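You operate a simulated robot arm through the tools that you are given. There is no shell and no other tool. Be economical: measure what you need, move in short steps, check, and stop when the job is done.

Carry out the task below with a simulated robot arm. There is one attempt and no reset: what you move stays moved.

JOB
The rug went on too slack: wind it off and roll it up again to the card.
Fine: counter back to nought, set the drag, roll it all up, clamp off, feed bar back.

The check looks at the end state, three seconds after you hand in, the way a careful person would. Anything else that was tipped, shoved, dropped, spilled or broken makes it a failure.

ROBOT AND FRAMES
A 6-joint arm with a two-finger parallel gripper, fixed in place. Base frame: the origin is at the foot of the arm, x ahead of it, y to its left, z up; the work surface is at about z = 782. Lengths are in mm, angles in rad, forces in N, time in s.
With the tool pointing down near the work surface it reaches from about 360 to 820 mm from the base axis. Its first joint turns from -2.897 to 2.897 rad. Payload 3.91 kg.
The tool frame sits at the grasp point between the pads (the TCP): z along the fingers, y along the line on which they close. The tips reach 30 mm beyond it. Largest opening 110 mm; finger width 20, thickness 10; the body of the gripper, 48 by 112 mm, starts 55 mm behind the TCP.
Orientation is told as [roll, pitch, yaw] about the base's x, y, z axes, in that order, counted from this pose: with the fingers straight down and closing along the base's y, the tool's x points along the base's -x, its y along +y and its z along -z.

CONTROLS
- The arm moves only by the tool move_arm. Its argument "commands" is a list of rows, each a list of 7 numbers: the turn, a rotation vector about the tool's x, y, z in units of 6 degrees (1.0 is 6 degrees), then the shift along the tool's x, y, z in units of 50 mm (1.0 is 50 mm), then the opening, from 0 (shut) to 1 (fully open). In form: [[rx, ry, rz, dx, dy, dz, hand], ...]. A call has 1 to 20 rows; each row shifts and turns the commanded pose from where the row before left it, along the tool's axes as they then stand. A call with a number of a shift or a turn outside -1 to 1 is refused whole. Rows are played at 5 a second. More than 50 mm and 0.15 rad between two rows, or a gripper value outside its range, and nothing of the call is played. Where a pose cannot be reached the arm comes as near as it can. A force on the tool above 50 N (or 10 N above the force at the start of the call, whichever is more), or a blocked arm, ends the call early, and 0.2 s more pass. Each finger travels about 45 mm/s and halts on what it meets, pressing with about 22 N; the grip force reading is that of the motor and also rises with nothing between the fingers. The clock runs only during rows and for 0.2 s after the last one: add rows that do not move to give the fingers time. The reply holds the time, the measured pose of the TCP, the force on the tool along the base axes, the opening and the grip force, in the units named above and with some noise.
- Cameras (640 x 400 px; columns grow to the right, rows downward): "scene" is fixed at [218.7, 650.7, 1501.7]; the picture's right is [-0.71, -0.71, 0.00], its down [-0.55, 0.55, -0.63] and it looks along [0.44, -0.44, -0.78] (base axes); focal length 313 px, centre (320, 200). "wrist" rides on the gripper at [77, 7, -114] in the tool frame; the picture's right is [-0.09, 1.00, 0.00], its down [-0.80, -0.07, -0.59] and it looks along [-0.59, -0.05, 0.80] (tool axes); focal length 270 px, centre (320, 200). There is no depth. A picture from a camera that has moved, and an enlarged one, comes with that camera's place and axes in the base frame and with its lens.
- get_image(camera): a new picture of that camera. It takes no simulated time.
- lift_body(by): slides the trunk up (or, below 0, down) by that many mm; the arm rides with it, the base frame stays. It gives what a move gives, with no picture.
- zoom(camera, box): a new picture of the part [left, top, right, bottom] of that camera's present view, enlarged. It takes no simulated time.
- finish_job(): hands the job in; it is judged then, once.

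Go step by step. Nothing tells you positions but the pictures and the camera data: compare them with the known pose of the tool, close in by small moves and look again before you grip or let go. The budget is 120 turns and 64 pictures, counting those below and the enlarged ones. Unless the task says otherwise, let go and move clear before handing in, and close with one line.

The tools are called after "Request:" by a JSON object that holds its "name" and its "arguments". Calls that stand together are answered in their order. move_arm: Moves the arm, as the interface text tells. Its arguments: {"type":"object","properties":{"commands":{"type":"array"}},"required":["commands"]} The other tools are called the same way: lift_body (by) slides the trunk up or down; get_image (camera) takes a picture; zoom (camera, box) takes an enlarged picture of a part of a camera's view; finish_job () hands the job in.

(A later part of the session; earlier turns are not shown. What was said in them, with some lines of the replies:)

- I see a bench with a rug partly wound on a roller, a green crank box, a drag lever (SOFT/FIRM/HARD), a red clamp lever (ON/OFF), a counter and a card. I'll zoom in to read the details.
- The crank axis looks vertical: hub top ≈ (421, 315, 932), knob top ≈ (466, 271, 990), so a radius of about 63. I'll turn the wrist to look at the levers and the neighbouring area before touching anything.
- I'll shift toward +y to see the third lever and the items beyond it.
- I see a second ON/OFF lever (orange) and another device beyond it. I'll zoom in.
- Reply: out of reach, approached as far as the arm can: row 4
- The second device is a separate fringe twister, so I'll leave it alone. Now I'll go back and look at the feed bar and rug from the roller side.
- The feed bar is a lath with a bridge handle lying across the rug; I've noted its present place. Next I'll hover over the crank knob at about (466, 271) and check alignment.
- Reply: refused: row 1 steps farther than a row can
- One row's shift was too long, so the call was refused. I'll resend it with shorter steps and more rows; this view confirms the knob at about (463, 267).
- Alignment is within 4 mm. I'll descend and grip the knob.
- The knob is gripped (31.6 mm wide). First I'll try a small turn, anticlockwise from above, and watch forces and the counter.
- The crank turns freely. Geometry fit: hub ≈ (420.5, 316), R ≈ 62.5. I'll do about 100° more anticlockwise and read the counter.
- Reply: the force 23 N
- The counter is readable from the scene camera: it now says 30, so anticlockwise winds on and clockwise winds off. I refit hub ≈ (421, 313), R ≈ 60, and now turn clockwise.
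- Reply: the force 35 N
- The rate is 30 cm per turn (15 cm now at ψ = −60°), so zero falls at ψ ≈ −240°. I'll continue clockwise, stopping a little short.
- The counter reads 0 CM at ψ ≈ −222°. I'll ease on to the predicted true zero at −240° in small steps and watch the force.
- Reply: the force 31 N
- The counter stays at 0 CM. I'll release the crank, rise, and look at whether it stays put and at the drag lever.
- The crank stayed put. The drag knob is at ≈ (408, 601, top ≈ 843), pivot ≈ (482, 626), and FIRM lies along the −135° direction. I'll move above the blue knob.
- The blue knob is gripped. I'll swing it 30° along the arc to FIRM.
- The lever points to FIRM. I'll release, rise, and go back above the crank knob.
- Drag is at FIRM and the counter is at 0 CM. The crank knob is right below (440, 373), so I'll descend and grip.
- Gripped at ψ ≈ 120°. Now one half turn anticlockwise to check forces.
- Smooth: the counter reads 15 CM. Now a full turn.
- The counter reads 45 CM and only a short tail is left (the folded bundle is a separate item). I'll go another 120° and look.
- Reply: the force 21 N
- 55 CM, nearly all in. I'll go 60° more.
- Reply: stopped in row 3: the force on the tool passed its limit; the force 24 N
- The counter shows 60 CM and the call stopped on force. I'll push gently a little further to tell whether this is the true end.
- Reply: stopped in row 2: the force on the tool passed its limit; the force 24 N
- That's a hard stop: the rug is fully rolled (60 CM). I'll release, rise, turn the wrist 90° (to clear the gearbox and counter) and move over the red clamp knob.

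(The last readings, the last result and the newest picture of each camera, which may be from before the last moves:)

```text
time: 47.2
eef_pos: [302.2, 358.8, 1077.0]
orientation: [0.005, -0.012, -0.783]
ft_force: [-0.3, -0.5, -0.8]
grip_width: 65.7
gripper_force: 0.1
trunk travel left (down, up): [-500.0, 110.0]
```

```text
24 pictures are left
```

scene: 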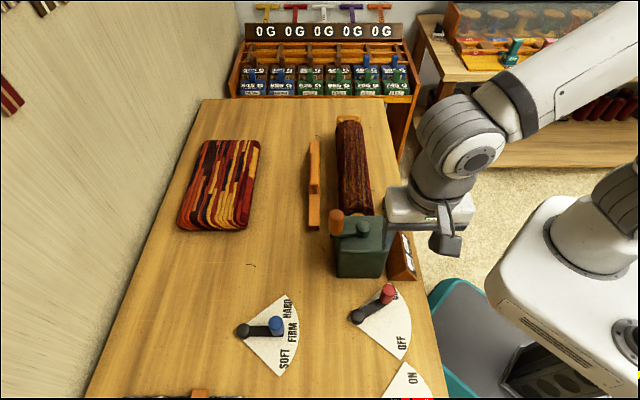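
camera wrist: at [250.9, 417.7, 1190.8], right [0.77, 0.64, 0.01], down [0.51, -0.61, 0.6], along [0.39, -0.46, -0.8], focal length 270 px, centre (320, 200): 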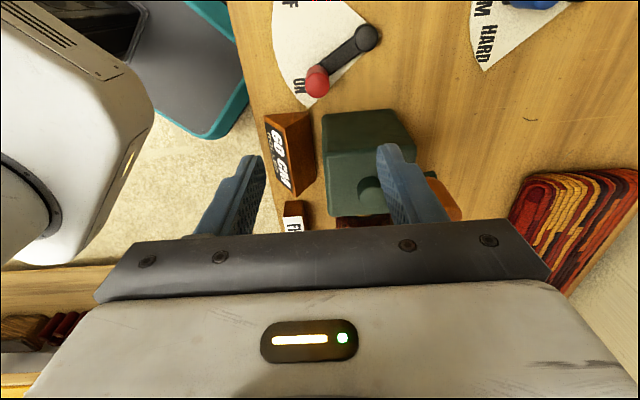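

The rug is fully rolled, drag FIRM. The red knob is at ≈ (305, 353), its pivot ≈ (322, 426), and OFF lies along −165°. I'll descend partway over the red knob and check.

Request:
{"name": "move_arm", "arguments": {"commands": [[0, 0, 0, -0.129, -0.035, 0.9, 0.7], [0, 0, 0, 0, 0, 0.9, 0.7], [0, 0, 0, 0, 0, 0.9, 0.7], [0, 0, 0, 0, 0, 0.8, 0.7], [0, 0, 0, 0, 0, 0, 0.7]]}}

Request:
{"name": "get_image", "arguments": {"camera": "wrist"}}

```text
time: 48.4
eef_pos: [310.3, 354.6, 902.2]
orientation: [0.006, -0.012, -0.783]
ft_force: [-0.2, -0.5, -0.3]
grip_width: 77.1
gripper_force: 0.0
trunk travel left (down, up): [-500.0, 110.0]
```

```text
23 pictures are left
camera wrist: at [257.9, 414.2, 1016.2], right [0.76, 0.64, 0.01], down [0.51, -0.61, 0.6], along [0.39, -0.46, -0.8], focal length 270 px, centre (320, 200)
```

wrist: 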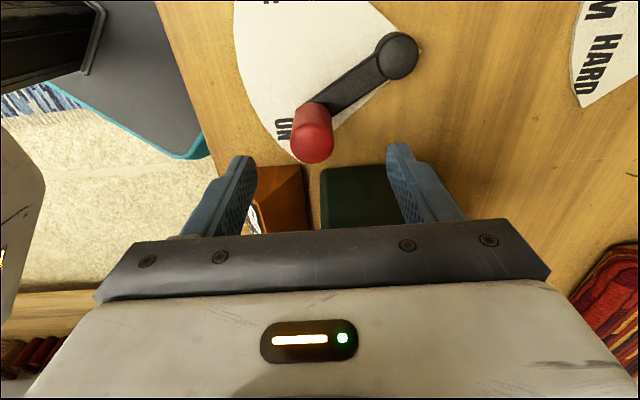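

Request:
{"name": "move_arm", "arguments": {"commands": [[0, 0, 0, -0.03, -0.14, 0.4, 0.6], [0, 0, 0, 0, 0, 0.4, 0.6], [0, 0, 0, 0, 0, 0.36, 0.6], [0, 0, 0, 0, 0, 0, 0], [0, 0, 0, 0, 0, 0, 0], [0, 0, 0, 0, 0, 0, 0], [0, 0, 0, 0, 0, 0, 0], [0, 0, 0, 0, 0, 0, 0]]}}

Request:
{"name": "get_image", "arguments": {"camera": "wrist"}}

```text
time: 50.2
eef_pos: [307.5, 350.4, 843.4]
orientation: [0.007, -0.012, -0.782]
ft_force: [7.8, 16.6, 4.2]
grip_width: 29.6
gripper_force: 44.7
trunk travel left (down, up): [-500.0, 110.0]
```

```text
22 pictures are left
camera wrist: at [255.5, 408.2, 957.8], right [0.77, 0.64, 0.01], down [0.51, -0.61, 0.6], along [0.39, -0.46, -0.8], focal length 270 px, centre (320, 200)
```

wrist: 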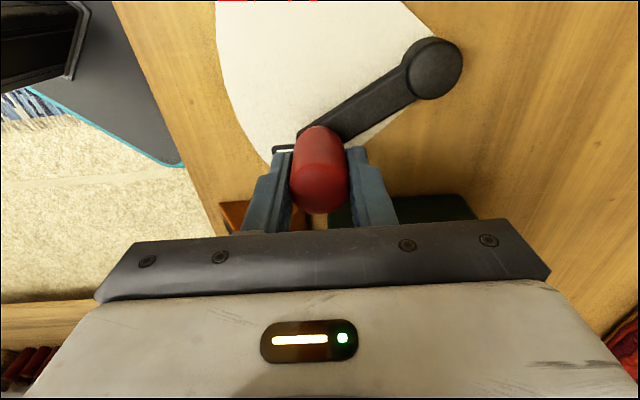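

Gripped the red knob. I'll swing it along the arc toward OFF.

Request:
{"name": "move_arm", "arguments": {"commands": [[0, 0, 0, 0.303, -0.113, 0, 0], [0, 0, 0, 0.3, -0.074, 0, 0], [0, 0, 0, 0.308, -0.011, 0, 0], [0, 0, 0, 0.303, 0.054, 0, 0], [0, 0, 0, 0, 0, 0, 0]]}}

Request:
{"name": "zoom", "arguments": {"camera": "scene", "box": [310, 260, 450, 370]}}

```text
time: 51.4
eef_pos: [262.0, 388.8, 842.0]
orientation: [0.011, -0.009, -0.788]
ft_force: [20.7, 3.6, -11.1]
grip_width: 28.6
gripper_force: 45.4
trunk travel left (down, up): [-500.0, 110.0]
stopped in row 5: the force on the tool passed its limit (the readings are from after the stop); the commanded pose is now the measured one
```

```text
3.64 times, centred on (380, 315) of scene
camera zoom: at [218.7, 650.7, 1501.7], right [-0.71, -0.71, 0.0], down [-0.55, 0.55, -0.63], along [0.44, -0.44, -0.78], focal length 1137 px, centre (102, -218)
```

zoom: 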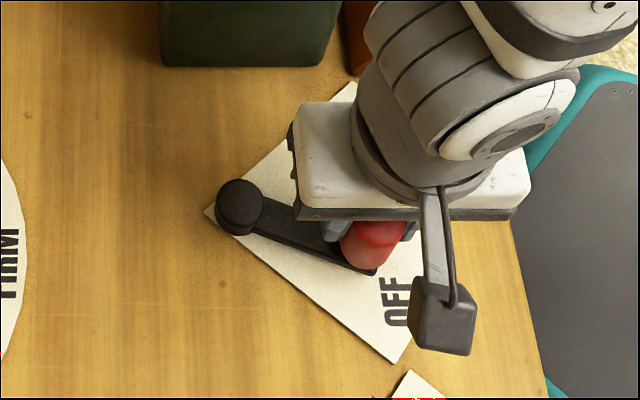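

It's about 12° short; radial misfit raised the force. I refit pivot ≈ (327, 421), R ≈ 71.5 and finish the arc.

Request:
{"name": "move_arm", "arguments": {"commands": [[0, 0, 0, 0, 0.03, 0, 0], [0, 0, 0, 0.117, 0.07, 0, 0], [0, 0, 0, 0.133, 0.075, 0, 0], [0, 0, 0, 0, 0, 0, 0]]}}

Request:
{"name": "zoom", "arguments": {"camera": "scene", "box": [310, 260, 450, 370]}}

```text
time: 52.4
eef_pos: [257.7, 400.7, 842.4]
orientation: [0.009, -0.011, -0.786]
ft_force: [9.1, -4.7, -20.4]
grip_width: 29.7
gripper_force: 44.7
trunk travel left (down, up): [-500.0, 110.0]
```

```text
3.64 times, centred on (380, 315) of scene
camera zoom: at [218.7, 650.7, 1501.7], right [-0.71, -0.71, 0.0], down [-0.55, 0.55, -0.63], along [0.44, -0.44, -0.78], focal length 1137 px, centre (102, -218)
```

zoom: 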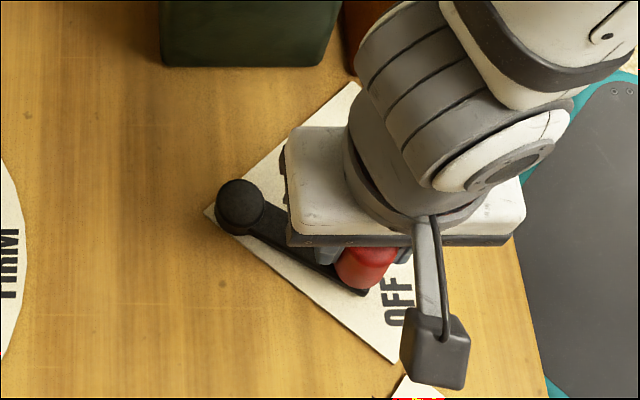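

The lever appears aligned with OFF. I'll release, rise and check.

Request:
{"name": "move_arm", "arguments": {"commands": [[0, 0, 0, 0, 0, 0, 0.3], [0, 0, 0, 0, 0, 0, 0.5], [0, 0, 0, 0, 0, 0, 0.5], [0, 0, 0, 0, 0, -0.9, 0.5], [0, 0, 0, 0, 0, -0.9, 0.5], [0, 0, 0, 0, 0, -0.9, 0.5], [0, 0, 0, 0, 0, -0.9, 0.5], [0, 0, 0, 0, 0, -0.9, 0.5], [0, 0, 0, 0, 0.9, 0, 0.5], [0, 0, 0, 0, 0.9, 0, 0.5], [0, 0, 0, 0, 0.9, 0, 0.5], [0, 0, 0, 0, 0, 0, 0.5]]}}

Request:
{"name": "get_image", "arguments": {"camera": "scene"}}

Request:
{"name": "get_image", "arguments": {"camera": "wrist"}}

```text
time: 55.0
eef_pos: [350.3, 495.5, 1070.7]
orientation: [0.01, -0.01, -0.784]
ft_force: [-0.3, 0.5, -0.2]
grip_width: 54.9
gripper_force: 0.2
trunk travel left (down, up): [-500.0, 110.0]
```

```text
19 pictures are left
```

scene: 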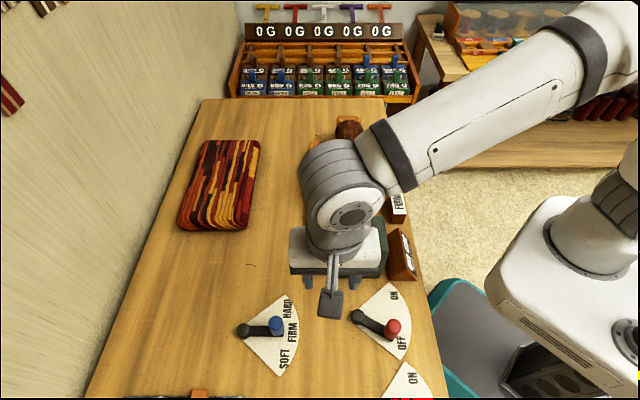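

```text
18 pictures are left
camera wrist: at [298.4, 554.2, 1184.3], right [0.77, 0.64, 0.01], down [0.51, -0.62, 0.6], along [0.39, -0.46, -0.8], focal length 270 px, centre (320, 200)
```

wrist: 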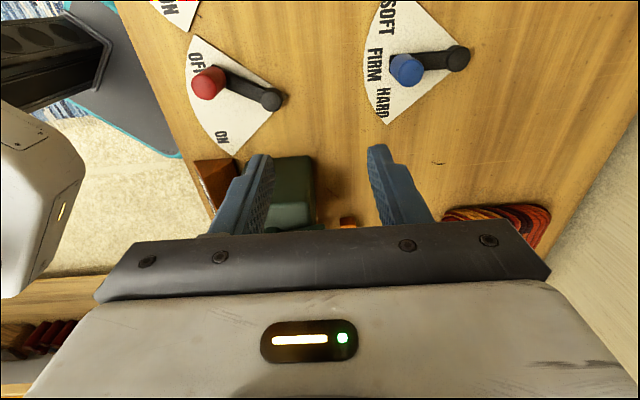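

The clamp is OFF and drag FIRM. The feed bar handle is at ≈ (681, 211, 840); I'll move above it and look closely.

Request:
{"name": "move_arm", "arguments": {"commands": [[0, 0, 0, -0.87, 0.066, 0, 0.6], [0, 0, 0, -0.87, 0.066, 0, 0.6], [0, 0, 0, -0.87, 0.066, 0, 0.6], [0, 0, 0, -0.87, 0.066, 0, 0.6], [0, 0, 0, -0.87, 0.066, 0, 0.6], [0, 0, 0, -0.87, 0.066, 0, 0.6], [0, 0, 0, -0.87, 0.066, 0, 0.6], [0, 0, 0, -0.87, 0.066, 0, 0.6], [0, 0, 0, -0.87, 0.066, 0, 0.6], [0, 0, 0, -0.5, 0.066, 0, 0.6], [0, 0, 0, 0, 0, 0, 0.6]]}}

Request:
{"name": "get_image", "arguments": {"camera": "wrist"}}

Request:
{"name": "zoom", "arguments": {"camera": "scene", "box": [260, 100, 400, 240]}}

```text
time: 57.4
eef_pos: [665.9, 224.2, 1076.2]
orientation: [0.012, -0.01, -0.785]
ft_force: [0.2, 0.8, 0.1]
grip_width: 66.0
gripper_force: 0.0
trunk travel left (down, up): [-500.0, 110.0]
```

```text
17 pictures are left
camera wrist: at [614.9, 283.1, 1189.5], right [0.77, 0.64, 0.01], down [0.51, -0.62, 0.6], along [0.39, -0.46, -0.8], focal length 270 px, centre (320, 200)
```

wrist: 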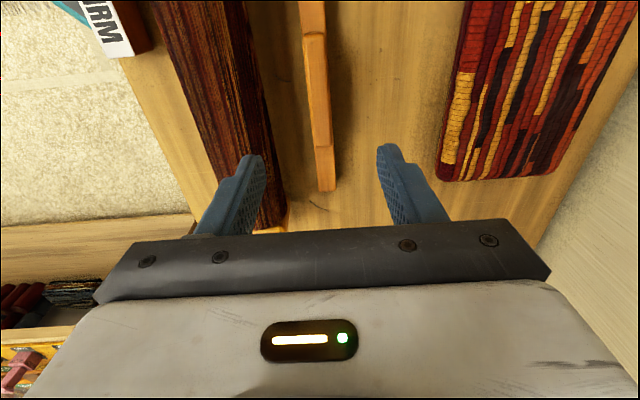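

```text
2.86 times, centred on (330, 170) of scene
camera zoom: at [218.7, 650.7, 1501.7], right [-0.71, -0.71, 0.0], down [-0.55, 0.55, -0.63], along [0.44, -0.44, -0.78], focal length 894 px, centre (291, 286)
```

zoom: 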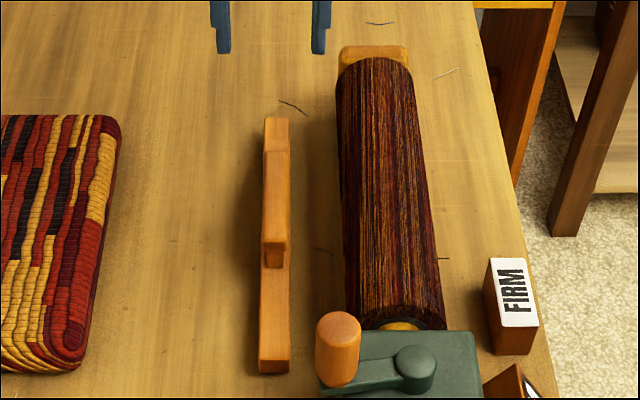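

The closing axis is already centred on the bar line and the handle runs along the roller direction. I'll move to its middle and come down near it.

Request:
{"name": "move_arm", "arguments": {"commands": [[0, 0, 0, -0.34, 0, 0.8, 0.55], [0, 0, 0, 0, 0, 0.9, 0.55], [0, 0, 0, 0, 0, 0.9, 0.55], [0, 0, 0, 0, 0, 0.8, 0.55], [0, 0, 0, 0, 0, 0, 0.55]]}}

Request:
{"name": "get_image", "arguments": {"camera": "wrist"}}

Request:
{"name": "zoom", "arguments": {"camera": "scene", "box": [260, 100, 400, 240]}}

```text
time: 58.6
eef_pos: [681.1, 213.1, 903.3]
orientation: [0.011, -0.01, -0.786]
ft_force: [0.4, -0.1, 0.5]
grip_width: 60.3
gripper_force: 0.0
trunk travel left (down, up): [-500.0, 110.0]
```

```text
15 pictures are left
camera wrist: at [629.0, 271.1, 1017.3], right [0.77, 0.64, 0.01], down [0.51, -0.62, 0.6], along [0.39, -0.46, -0.8], focal length 270 px, centre (320, 200)
```

wrist: 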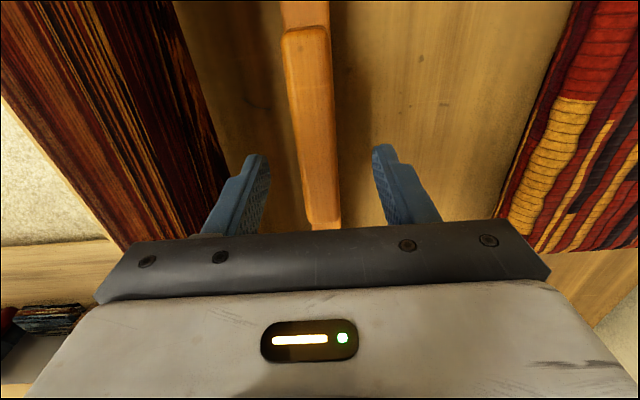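

```text
2.86 times, centred on (330, 170) of scene
camera zoom: at [218.7, 650.7, 1501.7], right [-0.71, -0.71, 0.0], down [-0.55, 0.55, -0.63], along [0.44, -0.44, -0.78], focal length 894 px, centre (291, 286)
```

zoom: 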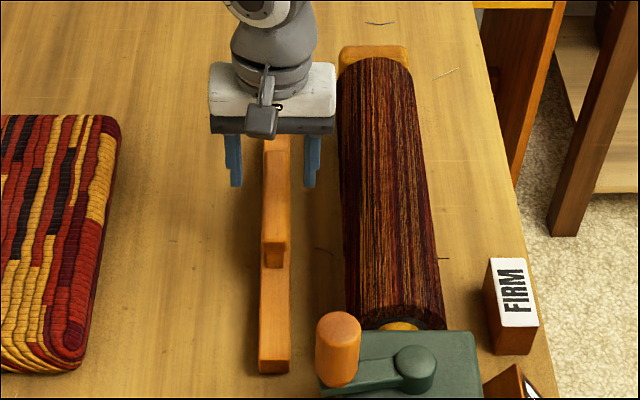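

Well aligned (about 4 mm off). I'll lower over the handle and grip it.

Request:
{"name": "move_arm", "arguments": {"commands": [[0, 0, 0, 0.2, -0.08, 0.4, 0.55], [0, 0, 0, 0, 0, 0.4, 0.55], [0, 0, 0, 0, 0, 0.36, 0.55], [0, 0, 0, 0, 0, 0, 0], [0, 0, 0, 0, 0, 0, 0], [0, 0, 0, 0, 0, 0, 0], [0, 0, 0, 0, 0, 0, 0]]}}

Request:
{"name": "get_image", "arguments": {"camera": "wrist"}}

```text
time: 60.2
eef_pos: [673.2, 217.7, 845.6]
orientation: [0.012, -0.013, -0.786]
ft_force: [8.0, 7.1, 2.3]
grip_width: 26.1
gripper_force: 45.0
trunk travel left (down, up): [-500.0, 110.0]
```

```text
13 pictures are left
camera wrist: at [621.0, 276.4, 960.6], right [0.77, 0.64, 0.01], down [0.51, -0.62, 0.6], along [0.39, -0.46, -0.8], focal length 270 px, centre (320, 200)
```

wrist: 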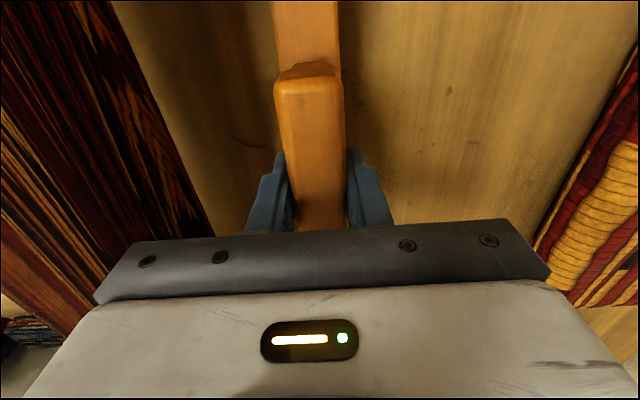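

The handle is gripped. I'll pull gently away from the roller, 30 mm first, watching force.

Request:
{"name": "move_arm", "arguments": {"commands": [[0, 0, 0, 0, 0.15, 0, 0], [0, 0, 0, 0, 0.15, 0, 0], [0, 0, 0, 0, 0.15, 0, 0], [0, 0, 0, 0, 0.15, 0, 0], [0, 0, 0, 0, 0, 0, 0]]}}

Request:
{"name": "zoom", "arguments": {"camera": "scene", "box": [230, 90, 400, 240]}}

```text
time: 61.4
eef_pos: [693.7, 239.8, 846.0]
orientation: [0.012, -0.01, -0.786]
ft_force: [4.5, -6.7, 7.7]
grip_width: 25.8
gripper_force: 44.7
trunk travel left (down, up): [-500.0, 110.0]
```

```text
2.67 times, centred on (315, 165) of scene
camera zoom: at [218.7, 650.7, 1501.7], right [-0.71, -0.71, 0.0], down [-0.55, 0.55, -0.63], along [0.44, -0.44, -0.78], focal length 834 px, centre (333, 293)
```

zoom: 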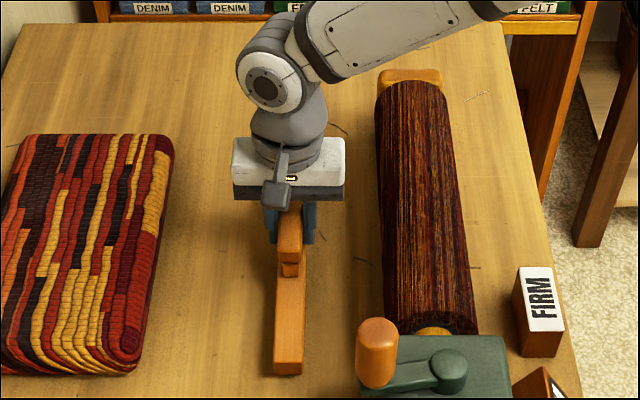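

It slides freely and stays parallel. I'll continue in steps, watching for its stop and the bundle behind.

Request:
{"name": "move_arm", "arguments": {"commands": [[0, 0, 0, 0, 0.15, 0, 0], [0, 0, 0, 0, 0.15, 0, 0], [0, 0, 0, 0, 0.15, 0, 0], [0, 0, 0, 0, 0.15, 0, 0], [0, 0, 0, 0, 0.15, 0, 0], [0, 0, 0, 0, 0.15, 0, 0], [0, 0, 0, 0, 0, 0, 0]]}}

Request:
{"name": "zoom", "arguments": {"camera": "scene", "box": [230, 90, 400, 240]}}

```text
time: 63.0
eef_pos: [724.9, 269.9, 847.3]
orientation: [0.008, -0.008, -0.786]
ft_force: [1.2, -3.9, -6.0]
grip_width: 25.6
gripper_force: 45.0
trunk travel left (down, up): [-500.0, 110.0]
```

```text
2.67 times, centred on (315, 165) of scene
camera zoom: at [218.7, 650.7, 1501.7], right [-0.71, -0.71, 0.0], down [-0.55, 0.55, -0.63], along [0.44, -0.44, -0.78], focal length 834 px, centre (333, 293)
```

zoom: 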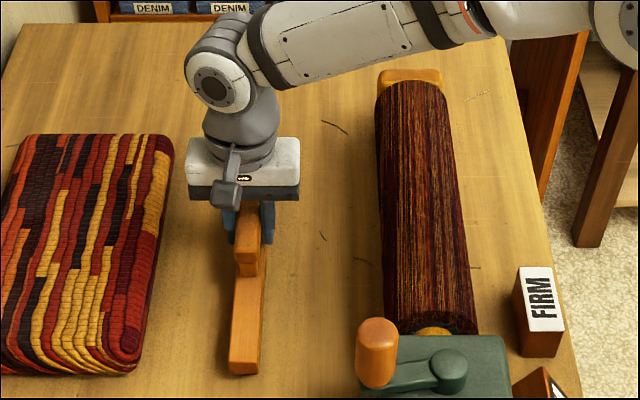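

Still sliding (≈74 mm so far). I'll go up to 30 mm more in smaller steps to find the end stop.

Request:
{"name": "move_arm", "arguments": {"commands": [[0, 0, 0, 0, 0.1, 0, 0], [0, 0, 0, 0, 0.1, 0, 0], [0, 0, 0, 0, 0.1, 0, 0], [0, 0, 0, 0, 0.1, 0, 0], [0, 0, 0, 0, 0.1, 0, 0], [0, 0, 0, 0, 0.1, 0, 0], [0, 0, 0, 0, 0, 0, 0]]}}

Request:
{"name": "zoom", "arguments": {"camera": "scene", "box": [170, 90, 400, 240]}}

```text
time: 64.6
eef_pos: [747.9, 292.3, 847.0]
orientation: [0.011, -0.011, -0.784]
ft_force: [0.3, -1.4, -8.0]
grip_width: 26.1
gripper_force: 45.4
trunk travel left (down, up): [-500.0, 110.0]
```

```text
2.67 times, centred on (285, 165) of scene
camera zoom: at [218.7, 650.7, 1501.7], right [-0.71, -0.71, 0.0], down [-0.55, 0.55, -0.63], along [0.44, -0.44, -0.78], focal length 834 px, centre (413, 293)
```

zoom: 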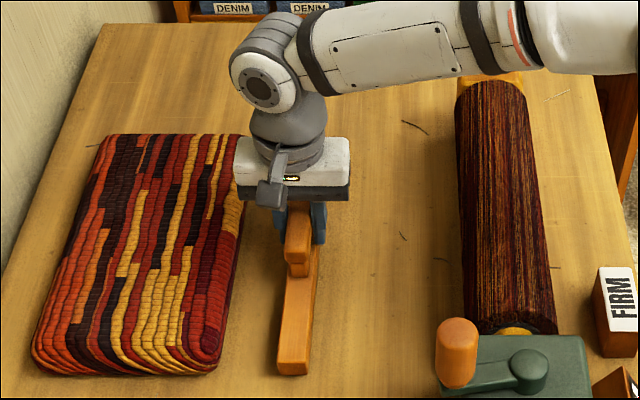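

About 106 mm and still free, with ≥ 40 mm to the bundle. I'll take one last 12 mm to feel for a stop, then let go.

Request:
{"name": "move_arm", "arguments": {"commands": [[0, 0, 0, 0, 0.08, 0, 0], [0, 0, 0, 0, 0.08, 0, 0], [0, 0, 0, 0, 0.08, 0, 0], [0, 0, 0, 0, 0, 0, 0], [0, 0, 0, 0, 0, 0, 0]]}}

```text
time: 65.8
eef_pos: [756.0, 301.9, 846.5]
orientation: [0.008, -0.012, -0.786]
ft_force: [-1.9, -1.1, -12.4]
grip_width: 26.1
gripper_force: 45.2
trunk travel left (down, up): [-500.0, 110.0]
```

Request:
{"name": "move_arm", "arguments": {"commands": [[0, 0, 0, 0.1, 0.08, 0, 0], [0, 0, 0, 0, 0.08, 0, 0], [0, 0, 0, 0, 0, 0, 0], [0, 0, 0, 0, 0, 0, 0]]}}

Request:
{"name": "zoom", "arguments": {"camera": "scene", "box": [170, 90, 400, 240]}}

```text
time: 66.8
eef_pos: [761.3, 307.0, 846.7]
orientation: [0.012, -0.011, -0.787]
ft_force: [22.0, -23.4, -11.9]
grip_width: 25.7
gripper_force: 45.1
trunk travel left (down, up): [-500.0, 110.0]
```

```text
2.67 times, centred on (285, 165) of scene
camera zoom: at [218.7, 650.7, 1501.7], right [-0.71, -0.71, 0.0], down [-0.55, 0.55, -0.63], along [0.44, -0.44, -0.78], focal length 834 px, centre (413, 293)
```

zoom: 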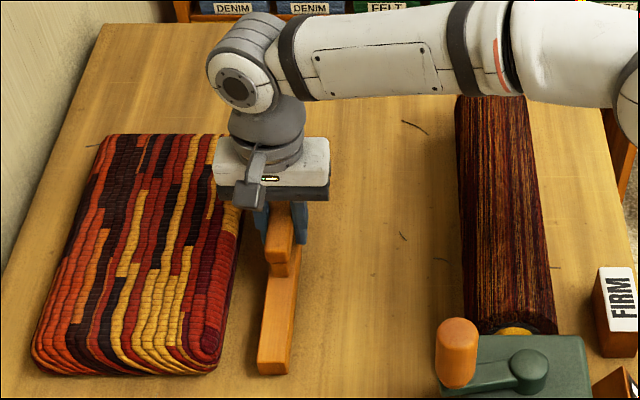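

The bar resists sideways motion, so it's guided. I'll undo the sideways nudge and feel a little further back.

Request:
{"name": "move_arm", "arguments": {"commands": [[0, 0, 0, -0.1, 0, 0, 0], [0, 0, 0, 0, 0.1, 0, 0], [0, 0, 0, 0, 0.1, 0, 0], [0, 0, 0, 0, 0, 0, 0], [0, 0, 0, 0, 0, 0, 0]]}}

Request:
{"name": "zoom", "arguments": {"camera": "scene", "box": [170, 90, 400, 240]}}

```text
time: 68.0
eef_pos: [764.5, 310.2, 847.1]
orientation: [-0.002, -0.005, -0.786]
ft_force: [-10.3, -8.3, 3.7]
grip_width: 25.6
gripper_force: 44.8
trunk travel left (down, up): [-500.0, 110.0]
stopped in row 5: the force on the tool passed its limit (the readings are from after the stop); the commanded pose is now the measured one
```

```text
2.67 times, centred on (285, 165) of scene
camera zoom: at [218.7, 650.7, 1501.7], right [-0.71, -0.71, 0.0], down [-0.55, 0.55, -0.63], along [0.44, -0.44, -0.78], focal length 834 px, centre (413, 293)
```

zoom: 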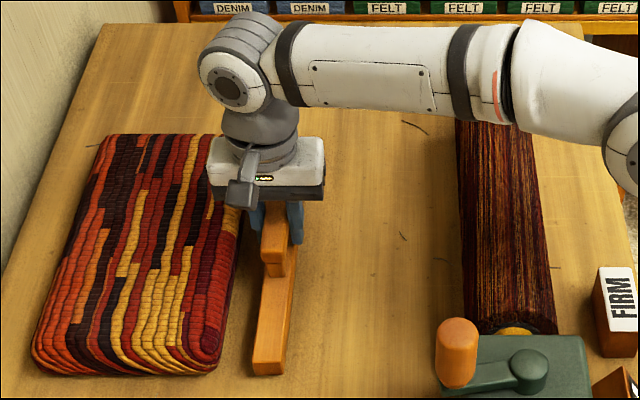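

The end stop is reached (~130 mm back), clear of the bundle. I'll release, rise and do a final check.

Request:
{"name": "move_arm", "arguments": {"commands": [[0, 0, 0, 0, 0, 0, 0.3], [0, 0, 0, 0, 0, 0, 0.42], [0, 0, 0, 0, 0, 0, 0.42], [0, 0, 0, 0, 0, -0.5, 0.42], [0, 0, 0, 0, 0, -0.8, 0.42], [0, 0, 0, 0, 0, -0.9, 0.42], [0, 0, 0, 0, 0, -0.9, 0.42], [0, 0, 0, 0, 0, -0.9, 0.42], [0, 0, 0, 0, -0.95, 0, 0.42], [0, 0, 0, 0, -0.95, 0, 0.42], [0, 0, 0, 0, -0.95, 0, 0.42], [0, 0, 0, 0, -0.95, 0, 0.42], [0, 0, 0, 0, -0.95, 0, 0.42], [0, 0, 0, 0, -0.95, 0, 0.42], [0, 0, 0, 0, -0.95, 0, 0.42], [0, 0, 0, 0, 0, 0, 0.42]]}}

Request:
{"name": "get_image", "arguments": {"camera": "scene"}}

Request:
{"name": "zoom", "arguments": {"camera": "scene", "box": [220, 220, 440, 370]}}

```text
time: 71.4
eef_pos: [515.6, 71.2, 1041.7]
orientation: [0.001, -0.007, -0.788]
ft_force: [-0.2, 0.3, -0.1]
grip_width: 46.1
gripper_force: 0.0
out of reach, approached as far as the arm can: row 7, 8
trunk travel left (down, up): [-500.0, 110.0]
```

```text
7 pictures are left
```

scene: 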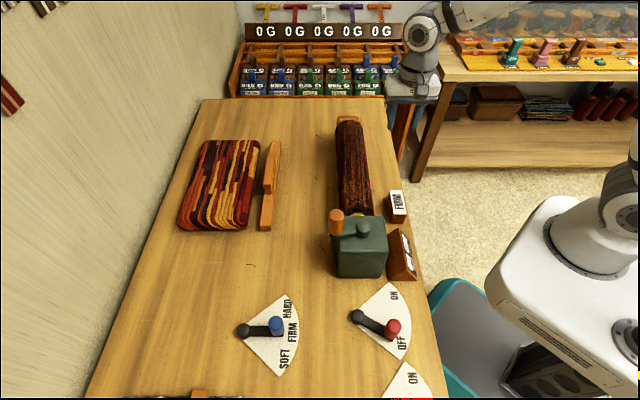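

```text
2.67 times, centred on (330, 295) of scene
camera zoom: at [218.7, 650.7, 1501.7], right [-0.71, -0.71, 0.0], down [-0.55, 0.55, -0.63], along [0.44, -0.44, -0.78], focal length 834 px, centre (293, -53)
```

zoom: 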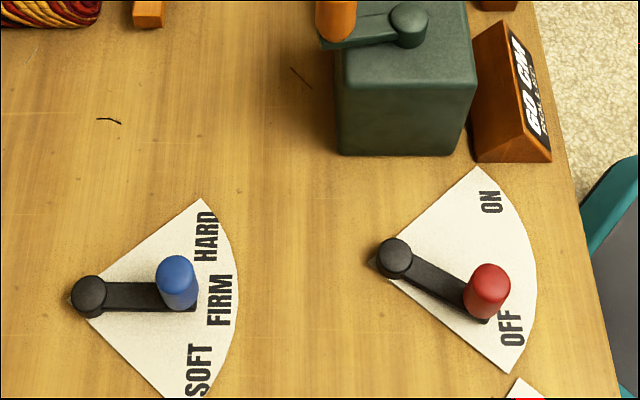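

Everything looks settled. The rug is fully rolled at 60 CM, drag is at FIRM, the clamp is OFF, the feed bar is back at its stop, and the bundle and other items are undisturbed. I'm handing in.

Request:
{"name": "finish_job", "arguments": {}}

```text
The job is handed in.
```

The rug was wound off until the counter read 0 CM, then rolled up again at FIRM drag to its 60 CM stop; the clamp is OFF and the feed bar is back at its end stop.
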